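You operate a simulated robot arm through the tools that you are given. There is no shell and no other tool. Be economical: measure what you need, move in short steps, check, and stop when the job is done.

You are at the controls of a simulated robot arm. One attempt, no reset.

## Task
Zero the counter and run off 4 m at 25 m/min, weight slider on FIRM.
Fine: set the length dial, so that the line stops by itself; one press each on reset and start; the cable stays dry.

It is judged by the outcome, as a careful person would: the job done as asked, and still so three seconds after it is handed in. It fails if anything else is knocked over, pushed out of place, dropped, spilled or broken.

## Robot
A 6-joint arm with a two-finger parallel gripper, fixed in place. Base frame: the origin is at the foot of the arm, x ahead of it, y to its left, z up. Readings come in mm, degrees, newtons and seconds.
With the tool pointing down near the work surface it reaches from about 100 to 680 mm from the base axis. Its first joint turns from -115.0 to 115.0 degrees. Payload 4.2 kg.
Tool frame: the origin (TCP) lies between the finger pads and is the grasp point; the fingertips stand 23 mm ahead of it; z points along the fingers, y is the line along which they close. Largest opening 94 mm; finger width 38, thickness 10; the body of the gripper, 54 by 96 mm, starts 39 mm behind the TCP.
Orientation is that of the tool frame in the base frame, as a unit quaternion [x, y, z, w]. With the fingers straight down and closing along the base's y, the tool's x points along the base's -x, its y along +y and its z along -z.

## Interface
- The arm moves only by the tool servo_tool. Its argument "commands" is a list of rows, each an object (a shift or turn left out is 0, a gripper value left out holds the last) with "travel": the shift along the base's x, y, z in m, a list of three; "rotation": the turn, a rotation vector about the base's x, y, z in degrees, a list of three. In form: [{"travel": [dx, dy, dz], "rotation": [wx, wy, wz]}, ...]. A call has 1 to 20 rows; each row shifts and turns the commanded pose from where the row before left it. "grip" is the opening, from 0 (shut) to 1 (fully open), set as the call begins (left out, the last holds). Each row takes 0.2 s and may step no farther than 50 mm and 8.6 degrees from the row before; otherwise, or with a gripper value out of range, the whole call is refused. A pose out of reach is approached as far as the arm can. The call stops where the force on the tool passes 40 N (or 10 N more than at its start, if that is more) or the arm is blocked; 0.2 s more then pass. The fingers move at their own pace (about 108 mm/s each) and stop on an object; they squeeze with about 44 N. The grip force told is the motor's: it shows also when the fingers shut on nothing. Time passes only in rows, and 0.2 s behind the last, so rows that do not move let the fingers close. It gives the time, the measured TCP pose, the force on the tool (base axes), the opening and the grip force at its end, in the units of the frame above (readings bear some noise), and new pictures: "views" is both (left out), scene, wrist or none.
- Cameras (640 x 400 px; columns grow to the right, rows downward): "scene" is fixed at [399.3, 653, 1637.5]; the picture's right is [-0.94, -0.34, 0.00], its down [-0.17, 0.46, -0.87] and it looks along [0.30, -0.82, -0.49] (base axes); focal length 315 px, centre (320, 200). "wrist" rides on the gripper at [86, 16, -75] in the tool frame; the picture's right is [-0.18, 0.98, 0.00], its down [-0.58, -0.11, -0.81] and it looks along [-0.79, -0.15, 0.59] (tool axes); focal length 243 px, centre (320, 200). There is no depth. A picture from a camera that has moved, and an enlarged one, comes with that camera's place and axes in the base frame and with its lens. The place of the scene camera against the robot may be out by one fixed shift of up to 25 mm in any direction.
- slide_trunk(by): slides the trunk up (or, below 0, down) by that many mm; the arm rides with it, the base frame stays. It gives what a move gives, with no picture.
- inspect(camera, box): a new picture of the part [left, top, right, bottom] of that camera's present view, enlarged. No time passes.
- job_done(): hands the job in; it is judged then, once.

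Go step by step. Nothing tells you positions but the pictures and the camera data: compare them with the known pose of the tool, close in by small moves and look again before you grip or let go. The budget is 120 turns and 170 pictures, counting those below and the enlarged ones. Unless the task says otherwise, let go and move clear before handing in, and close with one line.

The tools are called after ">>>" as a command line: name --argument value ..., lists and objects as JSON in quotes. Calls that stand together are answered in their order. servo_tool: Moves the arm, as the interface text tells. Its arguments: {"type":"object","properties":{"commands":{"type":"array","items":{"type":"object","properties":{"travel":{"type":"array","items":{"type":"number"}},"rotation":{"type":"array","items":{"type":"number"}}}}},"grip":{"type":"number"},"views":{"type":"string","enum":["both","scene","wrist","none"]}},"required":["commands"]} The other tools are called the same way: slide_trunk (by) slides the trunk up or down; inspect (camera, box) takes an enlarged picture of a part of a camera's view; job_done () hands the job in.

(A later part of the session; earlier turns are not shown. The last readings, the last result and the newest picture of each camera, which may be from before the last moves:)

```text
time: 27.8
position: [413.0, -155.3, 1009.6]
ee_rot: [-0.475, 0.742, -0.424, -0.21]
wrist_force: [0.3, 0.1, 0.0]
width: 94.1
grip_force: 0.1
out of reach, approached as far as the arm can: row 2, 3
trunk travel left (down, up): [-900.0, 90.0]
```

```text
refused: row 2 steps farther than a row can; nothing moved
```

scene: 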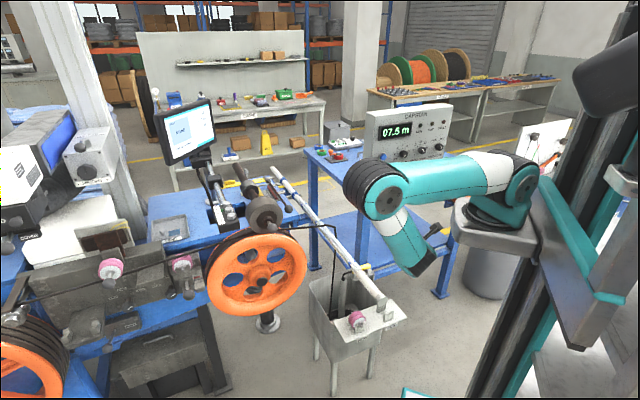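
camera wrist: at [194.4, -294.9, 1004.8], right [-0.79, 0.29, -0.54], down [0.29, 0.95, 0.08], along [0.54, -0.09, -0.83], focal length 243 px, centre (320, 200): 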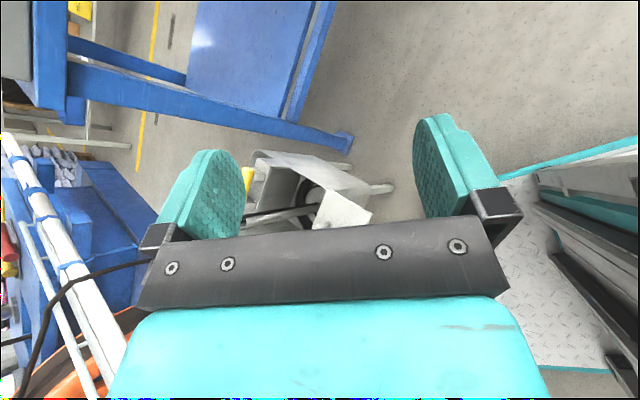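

>>> servo_tool --commands '[{"travel": [0.01, -0.01, 0.045]}, {"travel": [0.01, -0.03, 0.035]}, {"travel": [0.01, -0.03, 0.035]}, {"travel": [0.01, -0.03, 0.03]}, {"travel": [0.01, -0.03, 0.03]}]' --views "scene"

```text
time: 29.0
position: [508.6, -271.2, 1153.0]
ee_rot: [-0.476, 0.741, -0.425, -0.21]
wrist_force: [1.0, 0.4, 0.6]
width: 94.0
grip_force: 0.2
out of reach, approached as far as the arm can: row 1, 2, 3
trunk travel left (down, up): [-900.0, 90.0]
```

scene: 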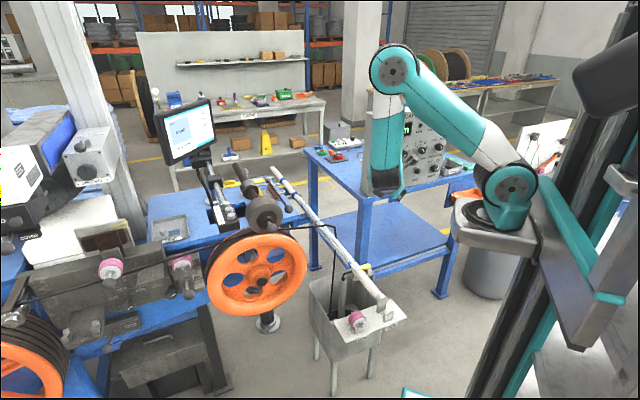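

Good, elbow up. I'll rise and move a bit further, then lower the trunk to bring the shoulder to a better height for horizontal work.

>>> servo_tool --commands '[{"travel": [0.0, -0.03, 0.035]}, {"travel": [0.0, -0.03, 0.035]}, {"travel": [0.0, -0.03, 0.035]}]' --views "none"

>>> slide_trunk --by -200

>>> servo_tool --commands '[{"travel": [0.0, 0, 0.03]}, {"travel": [0.0, 0, 0.03]}]'

```text
time: 29.8
position: [508.0, -362.6, 1259.5]
ee_rot: [-0.475, 0.741, -0.425, -0.21]
wrist_force: [0.3, 1.1, -0.2]
width: 94.0
grip_force: 0.0
trunk travel left (down, up): [-900.0, 90.0]
```

```text
time: 31.9
position: [508.9, -362.3, 1058.9]
ee_rot: [-0.476, 0.741, -0.425, -0.209]
wrist_force: [0.0, 0.7, 0.1]
width: 94.2
grip_force: 0.0
trunk travel left (down, up): [-700.0, 290.0]
```

```text
time: 32.5
position: [508.4, -364.7, 1121.8]
ee_rot: [-0.476, 0.741, -0.425, -0.21]
wrist_force: [0.0, -0.4, 0.4]
width: 94.1
grip_force: 0.0
trunk travel left (down, up): [-700.0, 290.0]
camera wrist: at [448.3, -344.7, 1217.6], right [-0.78, 0.28, -0.55], down [0.29, 0.95, 0.08], along [0.55, -0.1, -0.83], focal length 243 px, centre (320, 200)
```

scene: 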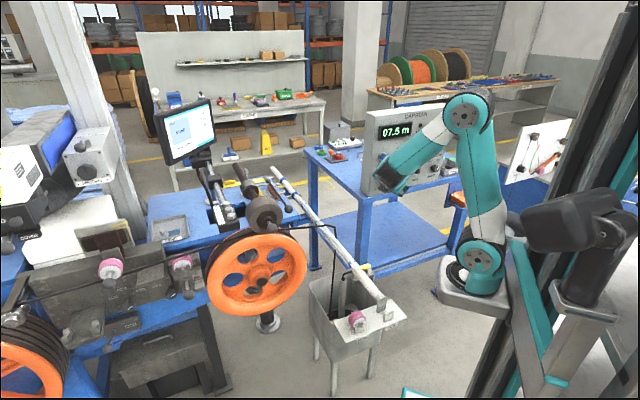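
wrist: 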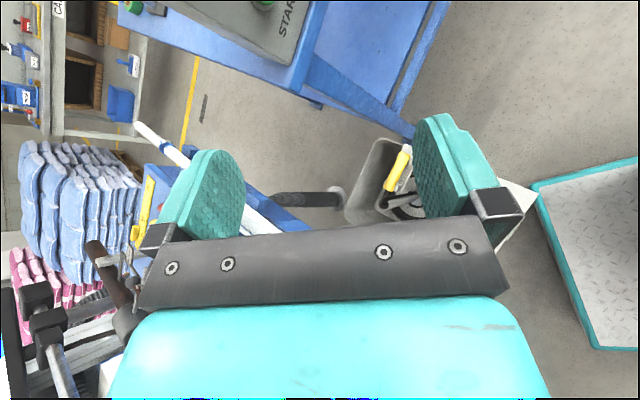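

The posture is good now. I'll turn the tool square to the panel while moving to about 140 mm off it.

>>> servo_tool --commands '[{"travel": [-0.0085, -0.0194, 0.006], "rotation": [-5.5, 1.58, 5.96]}, {"travel": [-0.0085, -0.0194, 0.006], "rotation": [-5.5, 1.58, 5.96]}, {"travel": [-0.0085, -0.0194, 0.006], "rotation": [-5.5, 1.58, 5.96]}, {"travel": [-0.0085, -0.0194, 0.006], "rotation": [-5.5, 1.58, 5.96]}, {"travel": [-0.0085, -0.0194, 0.006], "rotation": [-5.5, 1.58, 5.96]}, {"travel": [-0.0085, -0.0194, 0.006], "rotation": [-5.5, 1.58, 5.96]}, {"travel": [-0.0085, -0.0194, 0.006], "rotation": [-5.5, 1.58, 5.96]}, {"travel": [-0.0085, -0.0194, 0.006], "rotation": [-5.5, 1.58, 5.96]}]'

```text
time: 34.3
position: [546.6, -424.0, 1159.7]
ee_rot: [0.65, -0.288, 0.651, 0.265]
wrist_force: [0.6, 0.1, -0.4]
width: 93.9
grip_force: 0.1
out of reach, approached as far as the arm can: row 6, 7, 8
trunk travel left (down, up): [-700.0, 290.0]
camera wrist: at [483.8, -384.3, 1246.1], right [-0.7, -0.68, -0.21], down [-0.47, 0.67, -0.57], along [0.53, -0.3, -0.79], focal length 243 px, centre (320, 200)
```

scene: 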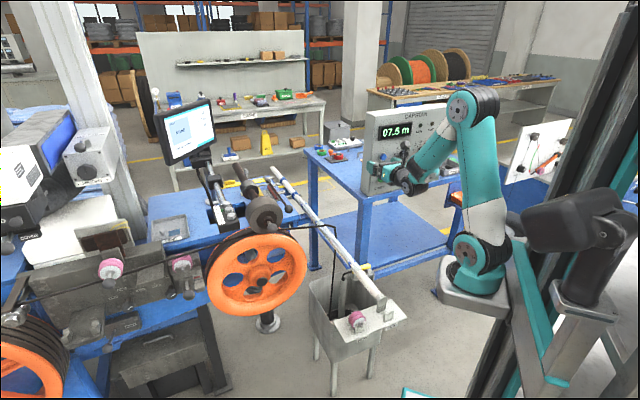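
wrist: 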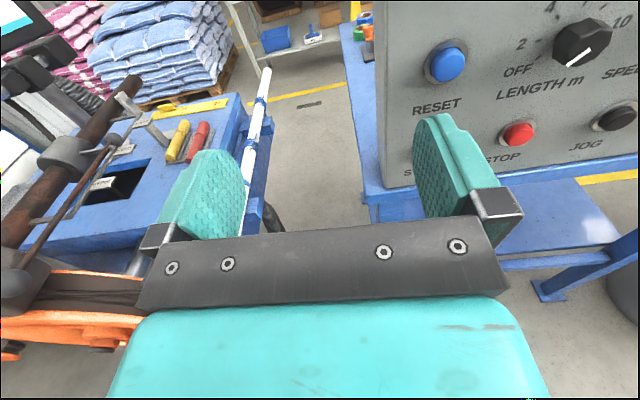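

Good clear view. It stopped short of the target, so I'll test whether sliding along the panel toward the dials is possible from here.

>>> servo_tool --commands '[{"travel": [-0.014, -0.014, 0]}, {"travel": [-0.014, -0.014, 0]}]' --views "none"

>>> servo_tool --commands '[{"rotation": [5.4, -5.0, 0]}, {"rotation": [5.4, -5.0, 0]}]' --views "none"

>>> servo_tool --commands '[{"travel": [-0.014, -0.014, 0]}, {"travel": [-0.014, -0.014, 0]}]' --views "none"

```text
time: 34.9
position: [547.8, -423.4, 1158.1]
ee_rot: [0.651, -0.287, 0.651, 0.264]
wrist_force: [0.0, 0.6, 0.0]
width: 94.1
grip_force: 0.1
out of reach, approached as far as the arm can: row 1, 2
trunk travel left (down, up): [-700.0, 290.0]
```

```text
time: 35.5
position: [546.9, -423.4, 1157.6]
ee_rot: [0.614, -0.37, 0.675, 0.176]
wrist_force: [-0.8, -0.7, -0.2]
width: 93.9
grip_force: 0.0
trunk travel left (down, up): [-700.0, 290.0]
```

```text
time: 36.1
position: [543.0, -438.0, 1165.1]
ee_rot: [0.613, -0.373, 0.674, 0.178]
wrist_force: [-0.1, -0.3, 0.6]
width: 94.0
grip_force: 0.1
out of reach, approached as far as the arm can: row 1, 2
trunk travel left (down, up): [-700.0, 290.0]
```

Roll isn't the limit. I'll test whether yaw is, by turning the heading slightly toward -y and trying again.

>>> servo_tool --commands '[{"rotation": [0, 0, -8]}, {"rotation": [0, 0, -8]}]' --views "none"

>>> servo_tool --commands '[{"travel": [-0.014, -0.014, 0]}, {"travel": [-0.014, -0.014, 0]}, {"travel": [-0.014, -0.014, 0]}]' --views "none"

>>> servo_tool --commands '[{"travel": [0.0, -0.03, 0]}, {"travel": [0.0, -0.03, 0]}]' --views "scene"

```text
time: 36.7
position: [541.9, -440.5, 1148.2]
ee_rot: [0.595, -0.434, 0.637, 0.228]
wrist_force: [-0.3, 0.4, 0.6]
width: 94.1
grip_force: 0.0
out of reach, approached as far as the arm can: row 1, 2
trunk travel left (down, up): [-700.0, 290.0]
```

```text
time: 37.5
position: [499.8, -481.7, 1148.0]
ee_rot: [0.582, -0.441, 0.639, 0.241]
wrist_force: [-0.3, -0.2, 0.0]
width: 94.0
grip_force: 0.1
trunk travel left (down, up): [-700.0, 290.0]
```

```text
time: 38.1
position: [494.9, -541.5, 1150.0]
ee_rot: [0.582, -0.441, 0.639, 0.241]
wrist_force: [-0.5, 0.5, 0.4]
width: 93.9
grip_force: 0.1
trunk travel left (down, up): [-700.0, 290.0]
```

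scene: 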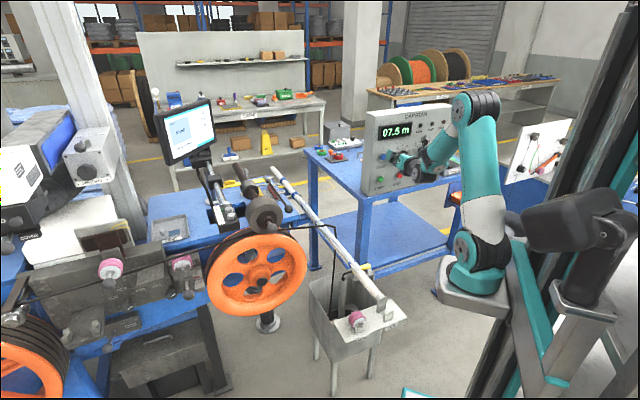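

It's free now. Here, farther out, I'll try turning the heading back square to the panel.

>>> servo_tool --commands '[{"rotation": [0, 0, 5]}, {"rotation": [0, 0, 5]}, {"rotation": [0, 0, 5]}]' --views "wrist"

```text
time: 38.9
position: [534.8, -525.3, 1157.5]
ee_rot: [0.604, -0.413, 0.65, 0.206]
wrist_force: [0.2, 0.2, -0.9]
width: 93.7
grip_force: 0.0
out of reach, approached as far as the arm can: row 1, 2, 3
trunk travel left (down, up): [-700.0, 290.0]
camera wrist: at [461.2, -496.5, 1241.2], right [-0.72, -0.52, -0.46], down [-0.31, 0.83, -0.47], along [0.62, -0.2, -0.76], focal length 243 px, centre (320, 200)
```

wrist: 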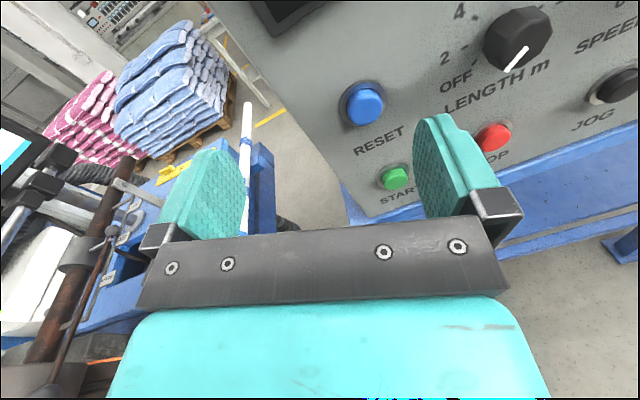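

Yaw is limited in this posture. I'll look closely at the arm's wrist layout to see which joint is limiting.

>>> inspect --camera "scene" --box '[370, 70, 530, 190]'

```text
3.33 times, centred on (450, 130) of scene
camera zoom: at [399.3, 653.0, 1637.5], right [-0.94, -0.34, 0.0], down [-0.17, 0.46, -0.87], along [0.3, -0.82, -0.49], focal length 1050 px, centre (-113, 433)
```

zoom: 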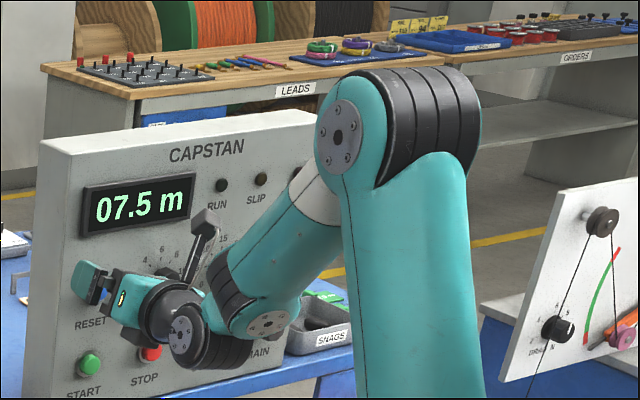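

The arm looks like an elbow-plus-rolling-forearm design folded tightly because the shoulder is high. Lowering the trunk further should open it up, so I'll retreat from the panel, rise, slide down, and re-approach.

>>> servo_tool --commands '[{"travel": [0.0, 0.03, 0.03]}, {"travel": [0.0, 0.03, 0.035]}, {"travel": [0.0, 0.02, 0.035]}]' --views "none"

>>> slide_trunk --by -200

>>> servo_tool --commands '[{"travel": [0.0, 0, 0.04]}, {"travel": [0.0, 0, 0.04]}, {"travel": [0.0, 0, 0.03]}]' --views "scene"

```text
time: 39.7
position: [534.2, -444.3, 1257.4]
ee_rot: [0.604, -0.413, 0.65, 0.205]
wrist_force: [0.0, -0.5, -0.6]
width: 93.9
grip_force: 0.1
trunk travel left (down, up): [-700.0, 290.0]
```

```text
time: 41.9
position: [531.8, -444.3, 1058.6]
ee_rot: [0.604, -0.414, 0.649, 0.207]
wrist_force: [-0.1, 1.1, 0.2]
width: 94.1
grip_force: 0.1
trunk travel left (down, up): [-500.0, 490.0]
```

```text
time: 42.7
position: [532.2, -444.6, 1165.1]
ee_rot: [0.604, -0.413, 0.649, 0.206]
wrist_force: [0.0, -0.3, -0.8]
width: 94.4
grip_force: 0.0
trunk travel left (down, up): [-500.0, 490.0]
```

scene: 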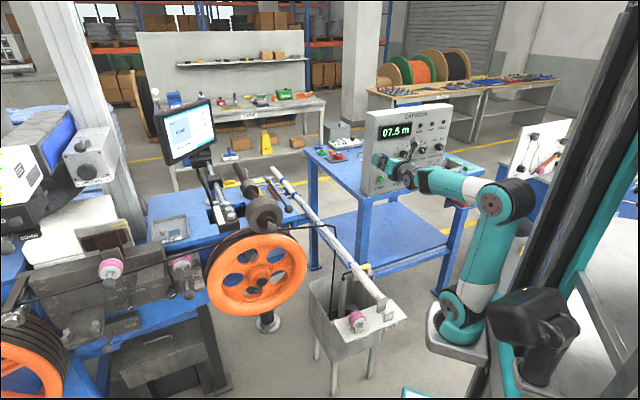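

Much better posture. Now I'll turn square (heading -44°) and slide over in front of the LENGTH dial.

>>> servo_tool --commands '[{"travel": [-0.032, -0.033, 0.0], "rotation": [-3.55, 2.42, 2.14]}, {"travel": [-0.032, -0.033, 0.0], "rotation": [-3.55, 2.42, 2.14]}, {"travel": [-0.032, -0.033, 0.0], "rotation": [-3.55, 2.42, 2.14]}, {"travel": [-0.032, -0.033, 0.0], "rotation": [-3.55, 2.42, 2.14]}]'

```text
time: 43.7
position: [500.5, -518.4, 1236.2]
ee_rot: [0.624, -0.353, 0.659, 0.23]
wrist_force: [0.2, 0.2, 0.4]
width: 93.8
grip_force: 0.0
out of reach, approached as far as the arm can: row 2, 3, 4
trunk travel left (down, up): [-500.0, 490.0]
camera wrist: at [429.8, -484.6, 1321.0], right [-0.71, -0.61, -0.36], down [-0.38, 0.76, -0.53], along [0.59, -0.24, -0.77], focal length 243 px, centre (320, 200)
```

scene: 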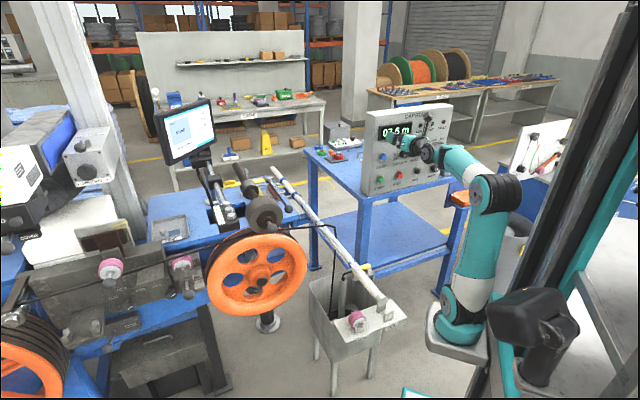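
wrist: 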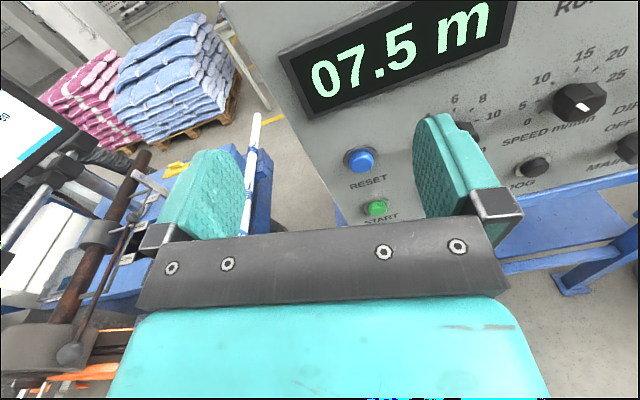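

My revised estimate puts the arm's axis near (200,-200), so the hand was simply too close to it. Moving in toward the panel should free it, so I'll go to about 60 mm in front of the LENGTH knob, slightly high.

>>> servo_tool --commands '[{"travel": [-0.01, -0.024, -0.012]}, {"travel": [-0.01, -0.024, -0.012]}, {"travel": [-0.01, -0.024, -0.012]}, {"travel": [-0.01, -0.024, -0.012]}]'

```text
time: 44.7
position: [480.8, -617.4, 1233.1]
ee_rot: [0.622, -0.358, 0.659, 0.225]
wrist_force: [-0.4, 0.9, 0.6]
width: 93.9
grip_force: 0.1
out of reach, approached as far as the arm can: row 1, 2, 3, 4
trunk travel left (down, up): [-500.0, 490.0]
camera wrist: at [409.3, -585.7, 1316.4], right [-0.71, -0.6, -0.37], down [-0.38, 0.76, -0.53], along [0.6, -0.23, -0.77], focal length 243 px, centre (320, 200)
```

scene: 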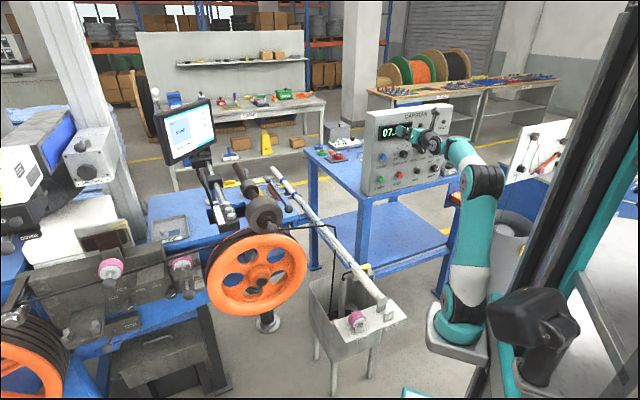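
wrist: 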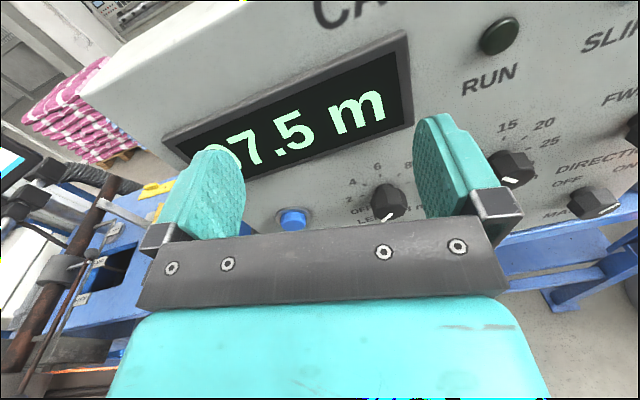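

Downward motion now stalls too, so I need a better estimate of the arm's base location. I'll zoom on the base.

>>> inspect --camera "scene" --box '[400, 120, 560, 370]'

```text
1.60 times, centred on (480, 245) of scene
camera zoom: at [399.3, 653.0, 1637.5], right [-0.94, -0.34, 0.0], down [-0.17, 0.46, -0.87], along [0.3, -0.82, -0.49], focal length 504 px, centre (64, 128)
```

zoom: 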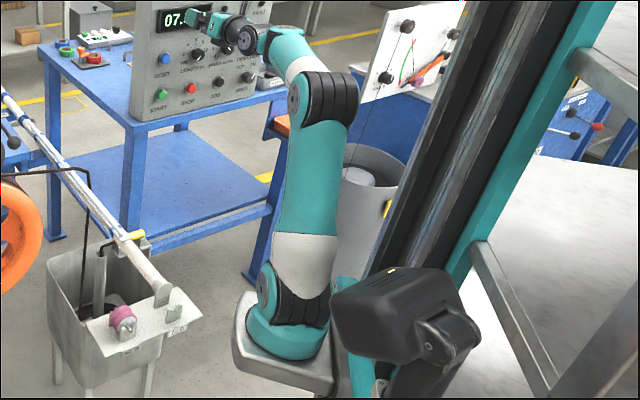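

I now believe the base rotation joint is at its limit for a square approach. A tilted grip works instead: hold the knob with the gripper body leaning to the left (heading about -79°, fingers closing vertically), then swing around the knob's own axis. I'll back off and turn to that orientation.

>>> servo_tool --commands '[{"travel": [0.015, 0.02, -0.018], "rotation": [0, 0, -7.5]}, {"travel": [0.015, 0.02, -0.018], "rotation": [0, 0, -7.5]}, {"travel": [0.015, 0.02, -0.018], "rotation": [0, 0, -7.5]}, {"travel": [0.015, 0.02, -0.018], "rotation": [0, 0, -7.5]}, {"rotation": [1.56, -8.03, 0]}, {"rotation": [1.56, -8.03, 0]}, {"rotation": [1.56, -8.03, 0]}, {"rotation": [1.56, -8.03, 0]}, {"rotation": [1.56, -8.03, 0]}, {"rotation": [1.56, -8.03, 0]}, {"rotation": [1.56, -8.03, 0]}, {"rotation": [1.56, -8.03, 0]}, {"rotation": [1.56, -8.03, 0]}, {"rotation": [1.56, -8.03, 0]}]'

```text
time: 47.7
position: [539.6, -540.4, 1158.4]
ee_rot: [-0.062, 0.704, -0.701, 0.091]
wrist_force: [0.4, 0.5, 0.1]
width: 94.2
grip_force: 0.1
trunk travel left (down, up): [-500.0, 490.0]
camera wrist: at [440.4, -487.2, 1139.8], right [0.22, 0.05, -0.97], down [0.39, 0.91, 0.13], along [0.9, -0.41, 0.18], focal length 243 px, centre (320, 200)
```

scene: 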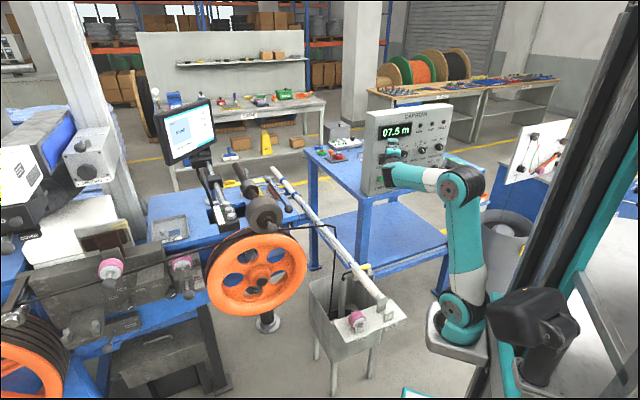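
wrist: 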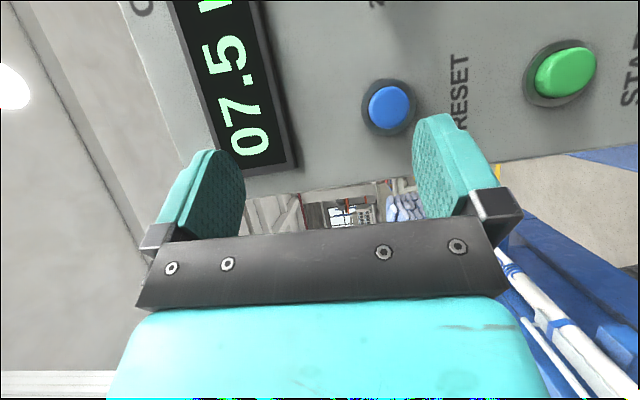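

This orientation is fully reachable, and the camera sees the panel well. I'll slide along the panel toward the LENGTH knob, staying about 60 mm off its face.

>>> servo_tool --commands '[{"travel": [-0.023, -0.023, -0.006]}, {"travel": [-0.023, -0.023, -0.006]}, {"travel": [-0.023, -0.023, -0.006]}]'

```text
time: 48.5
position: [469.2, -608.4, 1140.5]
ee_rot: [-0.064, 0.704, -0.702, 0.091]
wrist_force: [0.8, -0.8, 0.1]
width: 93.8
grip_force: 0.1
trunk travel left (down, up): [-500.0, 490.0]
camera wrist: at [369.1, -554.6, 1121.2], right [0.22, 0.05, -0.98], down [0.39, 0.91, 0.13], along [0.9, -0.41, 0.18], focal length 243 px, centre (320, 200)
```

scene: 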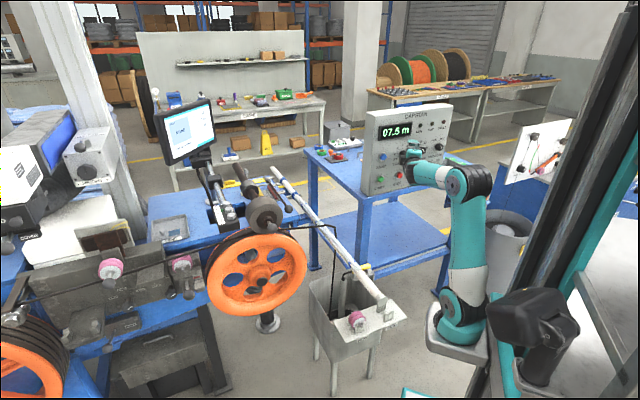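
wrist: 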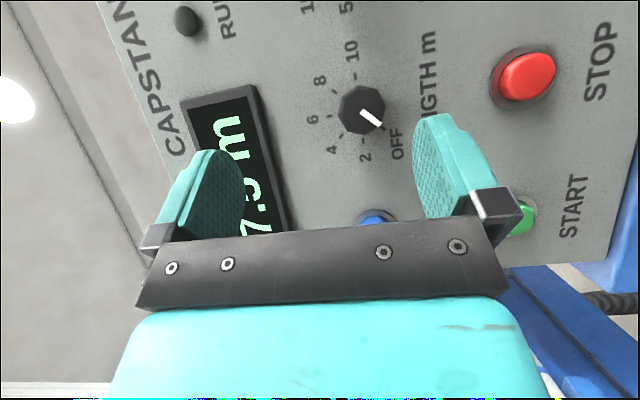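

The LENGTH dial is clearly visible. I'll enlarge it to measure the angles.

>>> inspect --camera "wrist" --box '[280, 20, 460, 180]'

```text
2.50 times, centred on (370, 100) of wrist
camera zoom: at [369.1, -554.6, 1121.2], right [0.22, 0.05, -0.98], down [0.39, 0.91, 0.13], along [0.9, -0.41, 0.18], focal length 606 px, centre (195, 450)
```

zoom: 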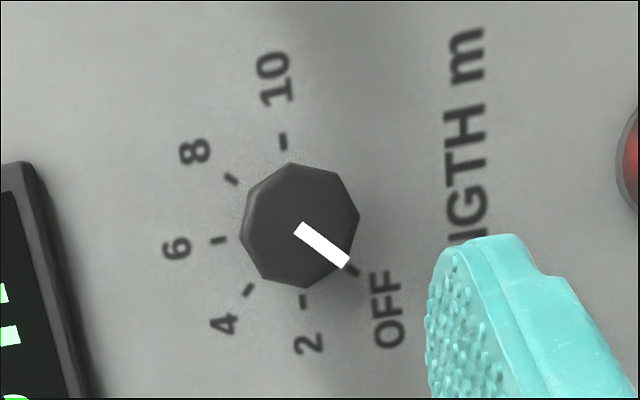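

Tick marks sit at 45° steps with OFF at -135°, 4 at -45°, 6 at 0 and 10 at +90°, so LENGTH needs about 90° clockwise. I'll roll the tool -22.5° about the panel normal to match the knob's flats, narrow the fingers and line up in front of the knob.

>>> servo_tool --commands '[{"travel": [0, -0.01, -0.007], "rotation": [-5.4, 5.2, 0]}, {"travel": [0, -0.012, -0.008], "rotation": [-5.4, 5.2, 0]}, {"travel": [0, -0.012, -0.008], "rotation": [-5.4, 5.2, 0]}]' --grip 0.65 --views "wrist"

```text
time: 49.3
position: [470.0, -643.2, 1118.1]
ee_rot: [0.171, -0.603, 0.779, 0.016]
wrist_force: [0.6, -0.9, -0.7]
width: 61.3
grip_force: 0.1
trunk travel left (down, up): [-500.0, 490.0]
camera wrist: at [367.4, -592.9, 1112.2], right [-0.05, -0.23, -0.97], down [0.37, 0.9, -0.24], along [0.93, -0.38, 0.04], focal length 243 px, centre (320, 200)
```

wrist: 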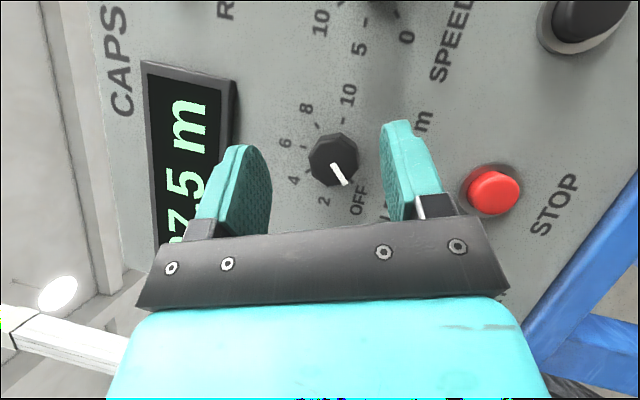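

The knob front is near (497,-672,1115). I'll advance along the panel normal so the fingers straddle it.

>>> servo_tool --commands '[{"travel": [0.01, -0.0105, -0.001]}, {"travel": [0.008, -0.009, -0.001]}, {"travel": [0.007, -0.0075, -0.001]}]' --views "wrist"

```text
time: 50.1
position: [490.4, -663.3, 1115.8]
ee_rot: [0.172, -0.605, 0.777, 0.019]
wrist_force: [-16.6, 34.3, -1.2]
width: 59.0
grip_force: 0.1
trunk travel left (down, up): [-500.0, 490.0]
stopped in row 3: the force on the tool passed its limit (the readings are from after the stop); the commanded pose is now the measured one
camera wrist: at [388.1, -613.0, 1111.2], right [-0.06, -0.23, -0.97], down [0.38, 0.9, -0.23], along [0.92, -0.38, 0.03], focal length 243 px, centre (320, 200)
```

wrist: 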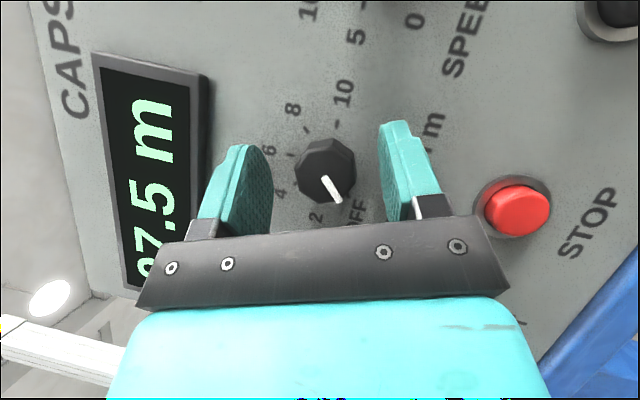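

The finger edge touched the panel face, so I'm deep enough, and the knob lies between the fingers. I'll back off 4 mm and close on the knob.

>>> servo_tool --commands '[{"travel": [-0.003, 0.003, 0]}, {"travel": [0, 0, 0]}]' --views "none"

>>> servo_tool --commands '[{"travel": [0, 0, 0]}, {"travel": [0, 0, 0]}, {"travel": [0, 0, 0]}]' --grip 0.0 --views "wrist"

```text
time: 50.7
position: [486.9, -663.2, 1114.9]
ee_rot: [0.171, -0.606, 0.777, 0.018]
wrist_force: [-0.2, -0.2, 0.6]
width: 61.3
grip_force: 0.1
trunk travel left (down, up): [-500.0, 490.0]
```

```text
time: 51.5
position: [488.3, -665.2, 1114.3]
ee_rot: [0.171, -0.607, 0.776, 0.017]
wrist_force: [-0.3, -2.6, -0.8]
width: 31.0
grip_force: 45.2
trunk travel left (down, up): [-500.0, 490.0]
camera wrist: at [385.8, -613.0, 1109.3], right [-0.06, -0.23, -0.97], down [0.38, 0.9, -0.23], along [0.92, -0.38, 0.03], focal length 243 px, centre (320, 200)
```

wrist: 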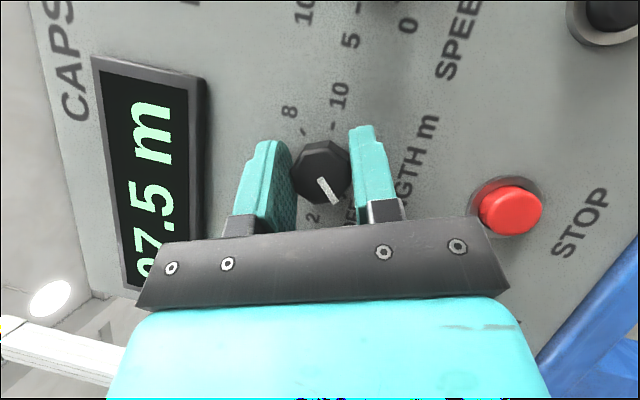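

I have a firm grip at 31 mm. I'll turn clockwise about the knob axis, 41° first, then check.

>>> servo_tool --commands '[{"rotation": [5.88, -5.66, -0.4]}, {"rotation": [5.88, -5.66, -0.4]}, {"rotation": [5.88, -5.66, -0.4]}, {"rotation": [5.88, -5.66, -0.4]}, {"rotation": [5.88, -5.66, -0.4]}]' --views "wrist"

```text
time: 52.7
position: [487.9, -663.5, 1115.0]
ee_rot: [0.034, 0.77, -0.616, 0.161]
wrist_force: [-0.4, -4.0, 2.7]
width: 31.2
grip_force: 45.0
trunk travel left (down, up): [-500.0, 490.0]
camera wrist: at [396.8, -600.5, 1090.0], right [0.42, 0.26, -0.87], down [0.36, 0.83, 0.42], along [0.83, -0.49, 0.26], focal length 243 px, centre (320, 200)
```

wrist: 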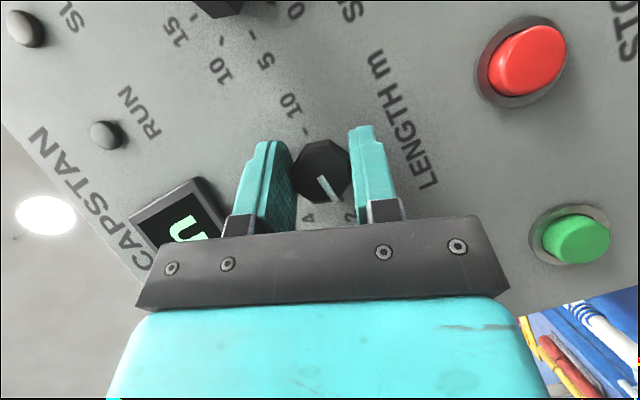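

Works perfectly; the marker is now near 2. I'll continue the remaining 49°.

>>> servo_tool --commands '[{"rotation": [5.88, -5.66, -0.4]}, {"rotation": [5.88, -5.66, -0.4]}, {"rotation": [5.88, -5.66, -0.4]}, {"rotation": [5.88, -5.66, -0.4]}, {"rotation": [5.88, -5.66, -0.4]}, {"rotation": [5.88, -5.66, -0.4]}]' --views "both"

```text
time: 54.1
position: [488.1, -663.4, 1116.5]
ee_rot: [0.271, 0.837, -0.326, 0.346]
wrist_force: [8.4, -21.9, 18.3]
width: 31.0
grip_force: 45.4
trunk travel left (down, up): [-500.0, 490.0]
camera wrist: at [417.2, -578.5, 1087.1], right [0.78, 0.59, -0.21], down [-0.04, 0.39, 0.92], along [0.62, -0.71, 0.33], focal length 243 px, centre (320, 200)
```

scene: 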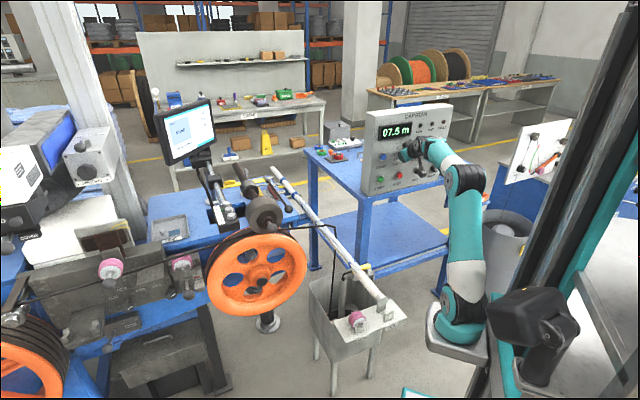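
wrist: 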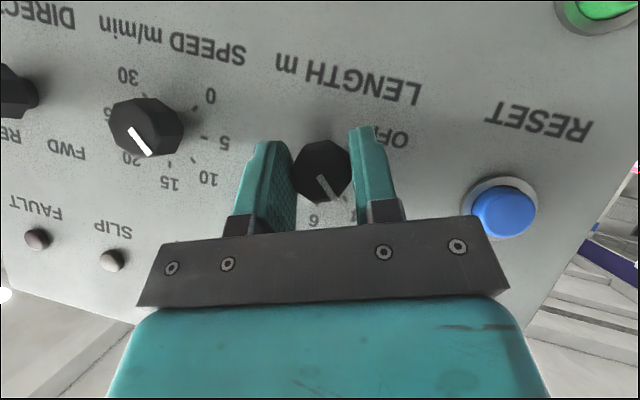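

I'll open the fingers and back straight off to read the LENGTH dial.

>>> servo_tool --commands '[{"travel": [0, 0, 0]}, {"travel": [0, 0, 0]}]' --grip 0.65 --views "none"

>>> servo_tool --commands '[{"travel": [-0.018, 0.0175, 0.0]}, {"travel": [-0.018, 0.0175, 0.0]}, {"travel": [-0.018, 0.0175, 0.0]}]' --views "wrist"

```text
time: 54.7
position: [489.2, -661.5, 1114.7]
ee_rot: [0.271, 0.839, -0.324, 0.343]
wrist_force: [0.0, -0.9, -0.2]
width: 61.1
grip_force: 0.1
trunk travel left (down, up): [-500.0, 490.0]
```

```text
time: 55.5
position: [434.2, -609.5, 1115.8]
ee_rot: [0.27, 0.839, -0.324, 0.344]
wrist_force: [-0.3, 0.6, 0.4]
width: 60.9
grip_force: 0.0
trunk travel left (down, up): [-500.0, 490.0]
camera wrist: at [362.2, -526.3, 1086.1], right [0.78, 0.59, -0.21], down [-0.04, 0.38, 0.92], along [0.63, -0.71, 0.32], focal length 243 px, centre (320, 200)
```

wrist: 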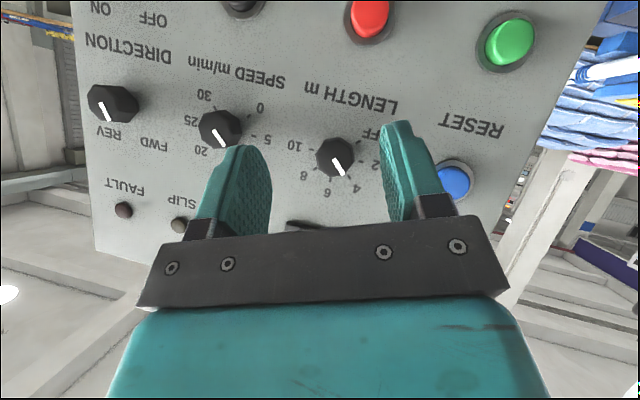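

>>> inspect --camera "wrist" --box '[280, 110, 400, 210]'

>>> inspect --camera "wrist" --box '[80, 70, 280, 190]'

```text
4.00 times, centred on (340, 160) of wrist
camera zoom: at [362.2, -526.3, 1086.1], right [0.78, 0.59, -0.21], down [-0.04, 0.38, 0.92], along [0.63, -0.71, 0.32], focal length 970 px, centre (240, 360)
```

zoom: 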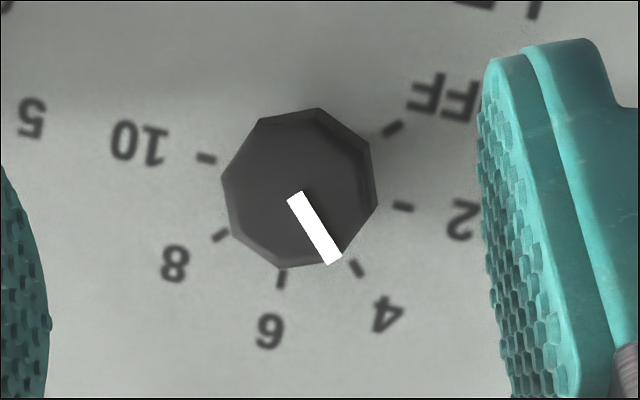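

```text
3.20 times, centred on (180, 130) of wrist
camera zoom: at [362.2, -526.3, 1086.1], right [0.78, 0.59, -0.21], down [-0.04, 0.38, 0.92], along [0.63, -0.71, 0.32], focal length 776 px, centre (768, 424)
```

zoom: 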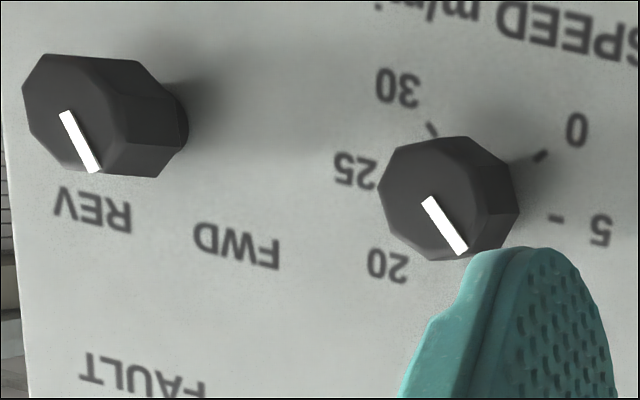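

LENGTH now points exactly at 4. DIRECTION is on FWD and SPEED is at 10 on a 0–30 scale, so 25 is 135° clockwise. I'll rotate back and line up in front of the SPEED knob, whose front is near (428,-744,1114).

>>> servo_tool --commands '[{"rotation": [-5.88, 5.66, 0.4]}, {"rotation": [-5.88, 5.66, 0.4]}, {"rotation": [-5.88, 5.66, 0.4]}, {"rotation": [-5.88, 5.66, 0.4]}, {"rotation": [-5.88, 5.66, 0.4]}, {"rotation": [-5.88, 5.66, 0.4]}, {"rotation": [-5.88, 5.66, 0.4]}, {"rotation": [-5.88, 5.66, 0.4]}, {"rotation": [-5.88, 5.66, 0.4]}, {"rotation": [-5.88, 5.66, 0.4]}, {"rotation": [-5.88, 5.66, 0.4]}, {"travel": [-0.015, -0.0325, 0]}, {"travel": [-0.015, -0.0325, 0]}, {"travel": [-0.0148, -0.0325, -0.001]}]' --views "wrist"

```text
time: 58.5
position: [389.9, -709.0, 1113.8]
ee_rot: [0.172, -0.606, 0.777, 0.018]
wrist_force: [0.9, 0.7, 0.4]
width: 61.1
grip_force: 0.0
trunk travel left (down, up): [-500.0, 490.0]
camera wrist: at [288.0, -659.1, 1109.6], right [-0.06, -0.23, -0.97], down [0.38, 0.9, -0.23], along [0.92, -0.38, 0.03], focal length 243 px, centre (320, 200)
```

wrist: 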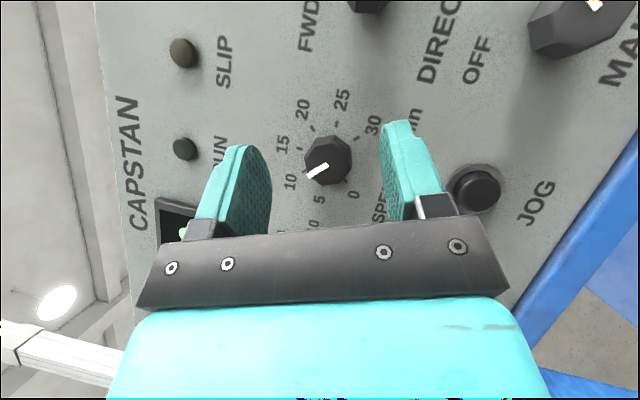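

Aligned on SPEED, with the marker at 10. I'll advance and grip.

>>> servo_tool --commands '[{"travel": [0.01, -0.0092, 0]}, {"travel": [0.01, -0.0092, 0]}, {"travel": [0.008, -0.0072, 0.0]}]' --views "none"

>>> servo_tool --commands '[{"travel": [0, 0, 0]}, {"travel": [0, 0, 0]}, {"travel": [0, 0, 0]}]' --grip 0.0 --views "wrist"

```text
time: 59.3
position: [418.3, -735.3, 1111.7]
ee_rot: [0.171, -0.607, 0.776, 0.019]
wrist_force: [-0.1, -0.4, -0.1]
width: 61.0
grip_force: 0.1
trunk travel left (down, up): [-500.0, 490.0]
```

```text
time: 60.1
position: [417.7, -733.3, 1115.9]
ee_rot: [0.171, -0.605, 0.777, 0.018]
wrist_force: [6.2, -8.4, 12.1]
width: 31.2
grip_force: 45.2
trunk travel left (down, up): [-500.0, 490.0]
camera wrist: at [315.7, -684.1, 1108.7], right [-0.06, -0.23, -0.97], down [0.38, 0.9, -0.23], along [0.92, -0.38, 0.03], focal length 243 px, centre (320, 200)
```

wrist: 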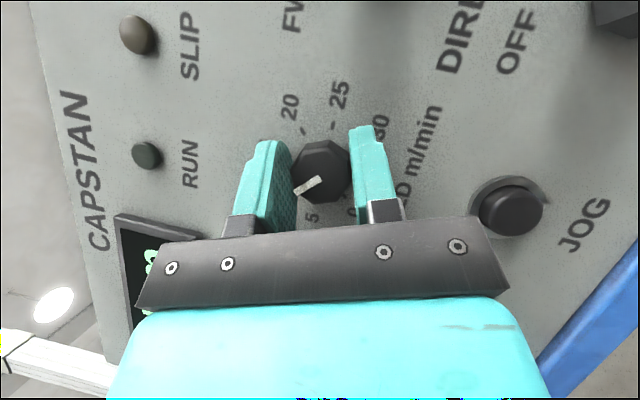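

Gripped. I'll turn 67.5° clockwise, then release and back off to regrip.

>>> servo_tool --commands '[{"travel": [0, 0, 0.002], "rotation": [5.39, -5.19, -0.37]}, {"rotation": [5.39, -5.19, -0.37]}, {"rotation": [5.39, -5.19, -0.37]}, {"rotation": [5.39, -5.19, -0.37]}, {"rotation": [5.39, -5.19, -0.37]}, {"rotation": [5.39, -5.19, -0.37]}, {"rotation": [5.39, -5.19, -0.37]}, {"rotation": [5.39, -5.19, -0.37]}, {"rotation": [5.39, -5.19, -0.37]}]' --views "wrist"

```text
time: 62.1
position: [417.9, -732.9, 1115.6]
ee_rot: [0.166, 0.826, -0.469, 0.265]
wrist_force: [8.3, 0.7, 3.5]
width: 30.8
grip_force: 44.8
trunk travel left (down, up): [-500.0, 490.0]
camera wrist: at [337.0, -659.5, 1085.9], right [0.66, 0.49, -0.57], down [0.18, 0.63, 0.76], along [0.73, -0.61, 0.32], focal length 243 px, centre (320, 200)
```

wrist: 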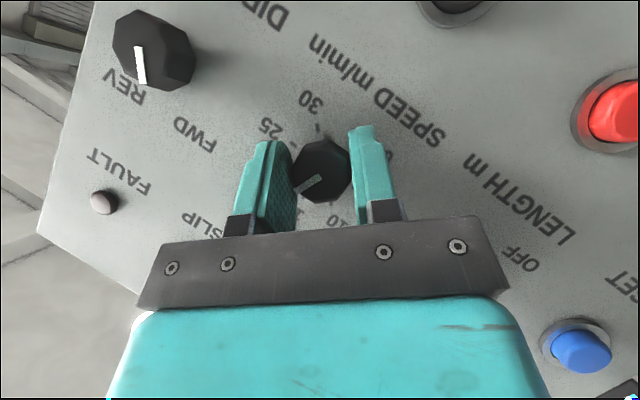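

Turned well. I'll release, back off 40 mm, and rotate the tool back 90° to regrip on the flats.

>>> servo_tool --commands '[{"travel": [0, 0, 0]}, {"travel": [0, 0, 0]}, {"travel": [-0.014, 0.0135, 0]}, {"travel": [-0.015, 0.0145, 0]}, {"rotation": [-5.88, 5.66, 0.4]}, {"rotation": [-5.88, 5.66, 0.4]}, {"rotation": [-5.88, 5.66, 0.4]}, {"rotation": [-5.88, 5.66, 0.4]}, {"rotation": [-5.88, 5.66, 0.4]}, {"rotation": [-5.88, 5.66, 0.4]}, {"rotation": [-5.88, 5.66, 0.4]}, {"rotation": [-5.88, 5.66, 0.4]}, {"rotation": [-5.88, 5.66, 0.4]}, {"rotation": [-5.88, 5.66, 0.4]}, {"rotation": [-5.88, 5.66, 0.4]}]' --grip 0.65 --views "wrist"

```text
time: 65.3
position: [388.7, -705.4, 1115.7]
ee_rot: [0.275, -0.482, 0.824, 0.117]
wrist_force: [0.1, -0.4, -0.3]
width: 61.0
grip_force: 0.0
trunk travel left (down, up): [-500.0, 490.0]
camera wrist: at [285.8, -656.7, 1124.8], right [-0.3, -0.49, -0.82], down [0.25, 0.79, -0.56], along [0.92, -0.37, -0.11], focal length 243 px, centre (320, 200)
```

wrist: 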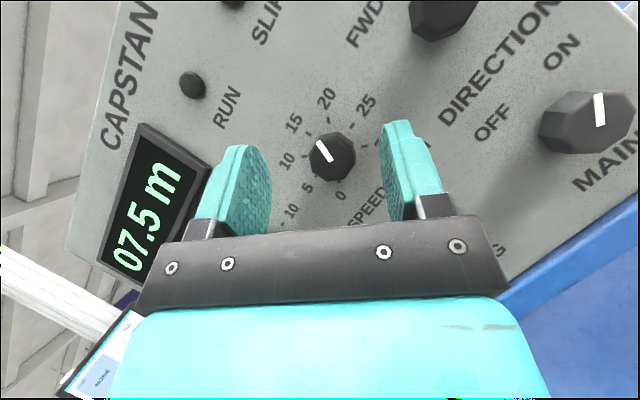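

The marker is at 17.5 as expected. I'll advance and regrip.

>>> servo_tool --commands '[{"travel": [0.01, -0.0095, 0]}, {"travel": [0.01, -0.0095, 0]}, {"travel": [0.009, -0.0085, 0.0]}]' --views "none"

>>> servo_tool --commands '[{"travel": [0, 0, 0]}, {"travel": [0, 0, 0]}, {"travel": [0, 0, 0]}]' --grip 0.0 --views "none"

>>> servo_tool --commands '[{"rotation": [5.39, -5.19, -0.37]}, {"rotation": [5.39, -5.19, -0.37]}, {"rotation": [5.39, -5.19, -0.37]}, {"rotation": [5.39, -5.19, -0.37]}, {"rotation": [5.39, -5.19, -0.37]}, {"rotation": [5.39, -5.19, -0.37]}, {"rotation": [5.39, -5.19, -0.37]}, {"rotation": [5.39, -5.19, -0.37]}, {"rotation": [5.39, -5.19, -0.37]}]' --views "wrist"

```text
time: 66.1
position: [417.5, -734.5, 1115.7]
ee_rot: [0.275, -0.482, 0.823, 0.117]
wrist_force: [0.2, 0.7, 0.0]
width: 61.1
grip_force: 0.1
trunk travel left (down, up): [-500.0, 490.0]
```

```text
time: 66.9
position: [416.2, -734.4, 1114.2]
ee_rot: [0.276, -0.482, 0.823, 0.116]
wrist_force: [-2.1, -2.9, -6.0]
width: 31.0
grip_force: 44.3
trunk travel left (down, up): [-500.0, 490.0]
```

```text
time: 68.9
position: [418.1, -733.1, 1115.4]
ee_rot: [0.056, 0.783, -0.594, 0.176]
wrist_force: [-10.5, -3.6, -8.0]
width: 31.3
grip_force: 45.0
trunk travel left (down, up): [-500.0, 490.0]
camera wrist: at [327.9, -669.1, 1089.2], right [0.46, 0.3, -0.83], down [0.34, 0.81, 0.48], along [0.82, -0.51, 0.27], focal length 243 px, centre (320, 200)
```

wrist: 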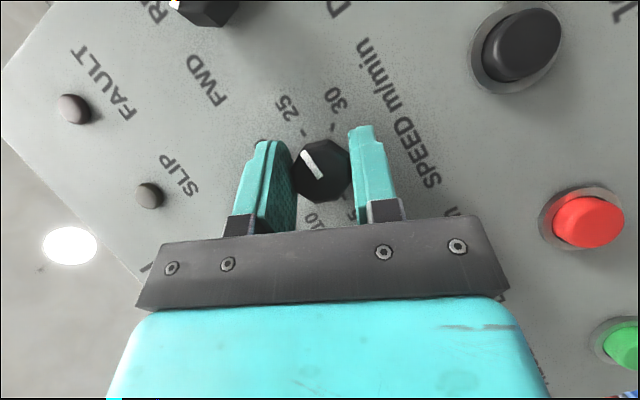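

Marker points to 25. I'll release, back off and verify it enlarged.

>>> servo_tool --commands '[{"travel": [0, 0, 0]}, {"travel": [0, 0, 0]}, {"travel": [-0.015, 0.0145, 0]}, {"travel": [-0.015, 0.0145, 0]}, {"travel": [-0.015, 0.0145, 0]}]' --grip 0.65 --views "none"

>>> inspect --camera "wrist" --box '[260, 90, 420, 230]'

```text
time: 70.1
position: [372.6, -688.9, 1114.4]
ee_rot: [0.054, 0.782, -0.596, 0.175]
wrist_force: [0.4, 0.6, 0.3]
width: 61.0
grip_force: 0.0
trunk travel left (down, up): [-500.0, 490.0]
```

```text
2.86 times, centred on (340, 160) of wrist
camera zoom: at [281.3, -624.9, 1088.1], right [0.46, 0.3, -0.83], down [0.34, 0.81, 0.48], along [0.82, -0.51, 0.27], focal length 693 px, centre (263, 314)
```

zoom: 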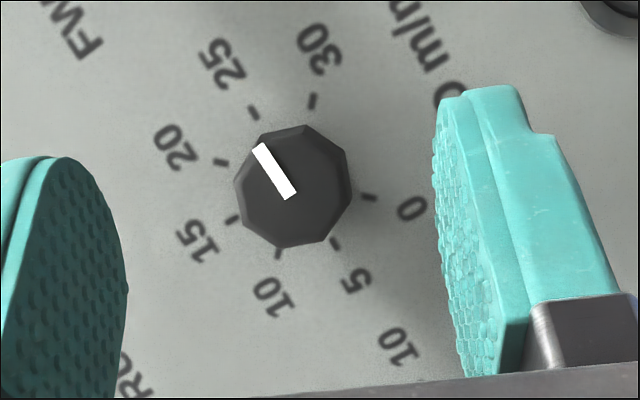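

SPEED reads 25. Next is the weight slider: its big ball handle is near (810,-180,1063), the small ball near (985,-343,1055), and FIRM lies toward the big-ball end, so I pull along (-0.73,0.68). I'll travel there in stages, staying high.

>>> servo_tool --commands '[{"travel": [0.01, 0.035, 0.01], "rotation": [-5.4, 5.2, 0.37]}, {"travel": [0.025, 0.03, 0.015], "rotation": [-5.4, 5.2, 0.37]}, {"travel": [0.03, 0.03, 0.015], "rotation": [-5.4, 5.2, 0.37]}, {"travel": [0.03, 0.03, 0.01], "rotation": [-0.9, 0.8, 0]}, {"travel": [0.03, 0.03, 0.0]}, {"travel": [0.03, 0.035, 0.0]}, {"travel": [0.03, 0.035, 0.0]}, {"travel": [0.03, 0.035, 0.0]}, {"travel": [0.03, 0.035, 0.0]}, {"travel": [0.03, 0.035, 0.0]}, {"travel": [0.03, 0.035, 0.0]}]' --views "both"

```text
time: 72.5
position: [678.7, -324.6, 1165.1]
ee_rot: [0.064, -0.703, 0.704, -0.075]
wrist_force: [0.0, 0.3, 0.4]
width: 61.0
grip_force: 0.2
trunk travel left (down, up): [-500.0, 490.0]
camera wrist: at [580.0, -269.2, 1148.4], right [0.19, 0.04, -0.98], down [0.41, 0.9, 0.11], along [0.89, -0.43, 0.16], focal length 243 px, centre (320, 200)
```

scene: 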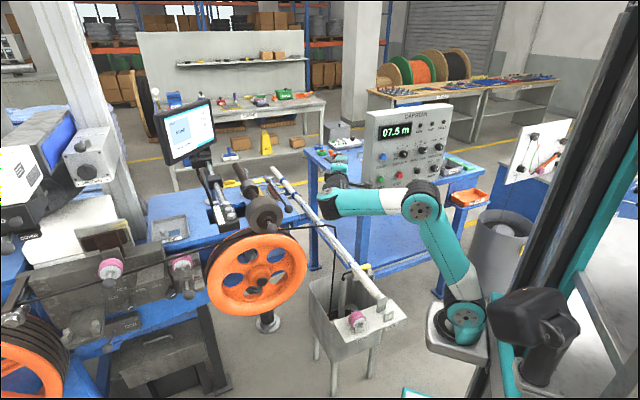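
wrist: 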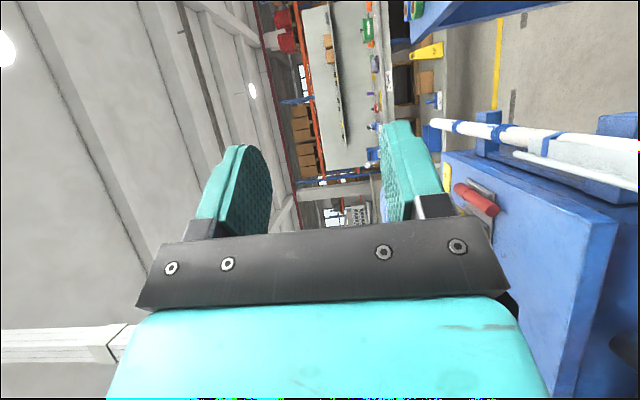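

Clear. I'll move toward the front of the ball handle and turn to heading about -43°.

>>> servo_tool --commands '[{"travel": [0.0, 0.045, 0.0], "rotation": [0, 0, 7]}, {"travel": [0.0, 0.045, 0.0], "rotation": [0, 0, 7]}, {"travel": [0.0, 0.045, 0.0], "rotation": [0, 0, 7]}, {"travel": [0.0, 0.045, -0.01], "rotation": [0, 0, 7]}, {"travel": [0.0, 0.045, -0.02], "rotation": [0, 0, 6.6]}, {"travel": [0.0, 0.035, -0.02]}]' --views "both"

```text
time: 73.9
position: [679.4, -66.3, 1116.7]
ee_rot: [-0.272, 0.652, -0.65, 0.281]
wrist_force: [0.1, 0.4, -0.4]
width: 61.2
grip_force: 0.0
trunk travel left (down, up): [-500.0, 490.0]
camera wrist: at [567.1, -76.7, 1099.6], right [0.14, 0.14, -0.98], down [-0.18, 0.98, 0.12], along [0.97, 0.16, 0.16], focal length 243 px, centre (320, 200)
```

scene: 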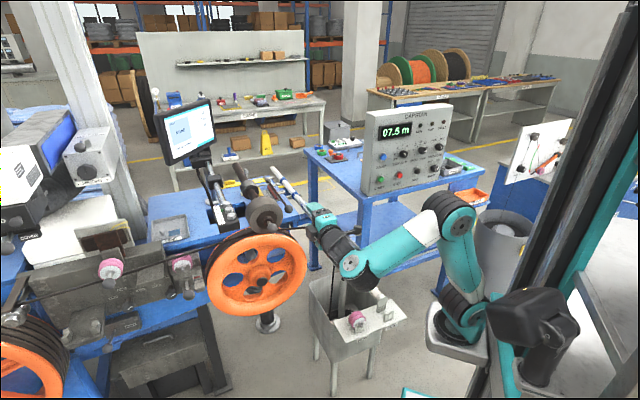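
wrist: 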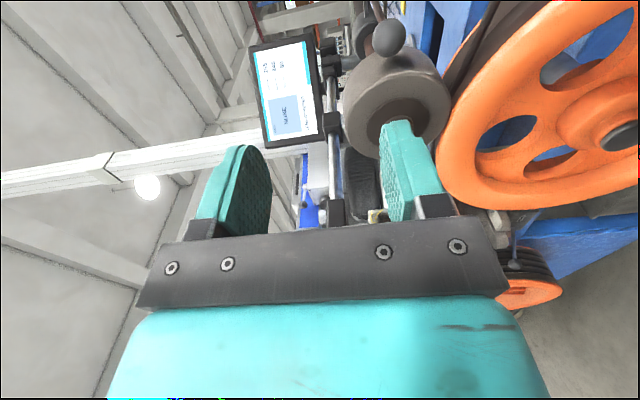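

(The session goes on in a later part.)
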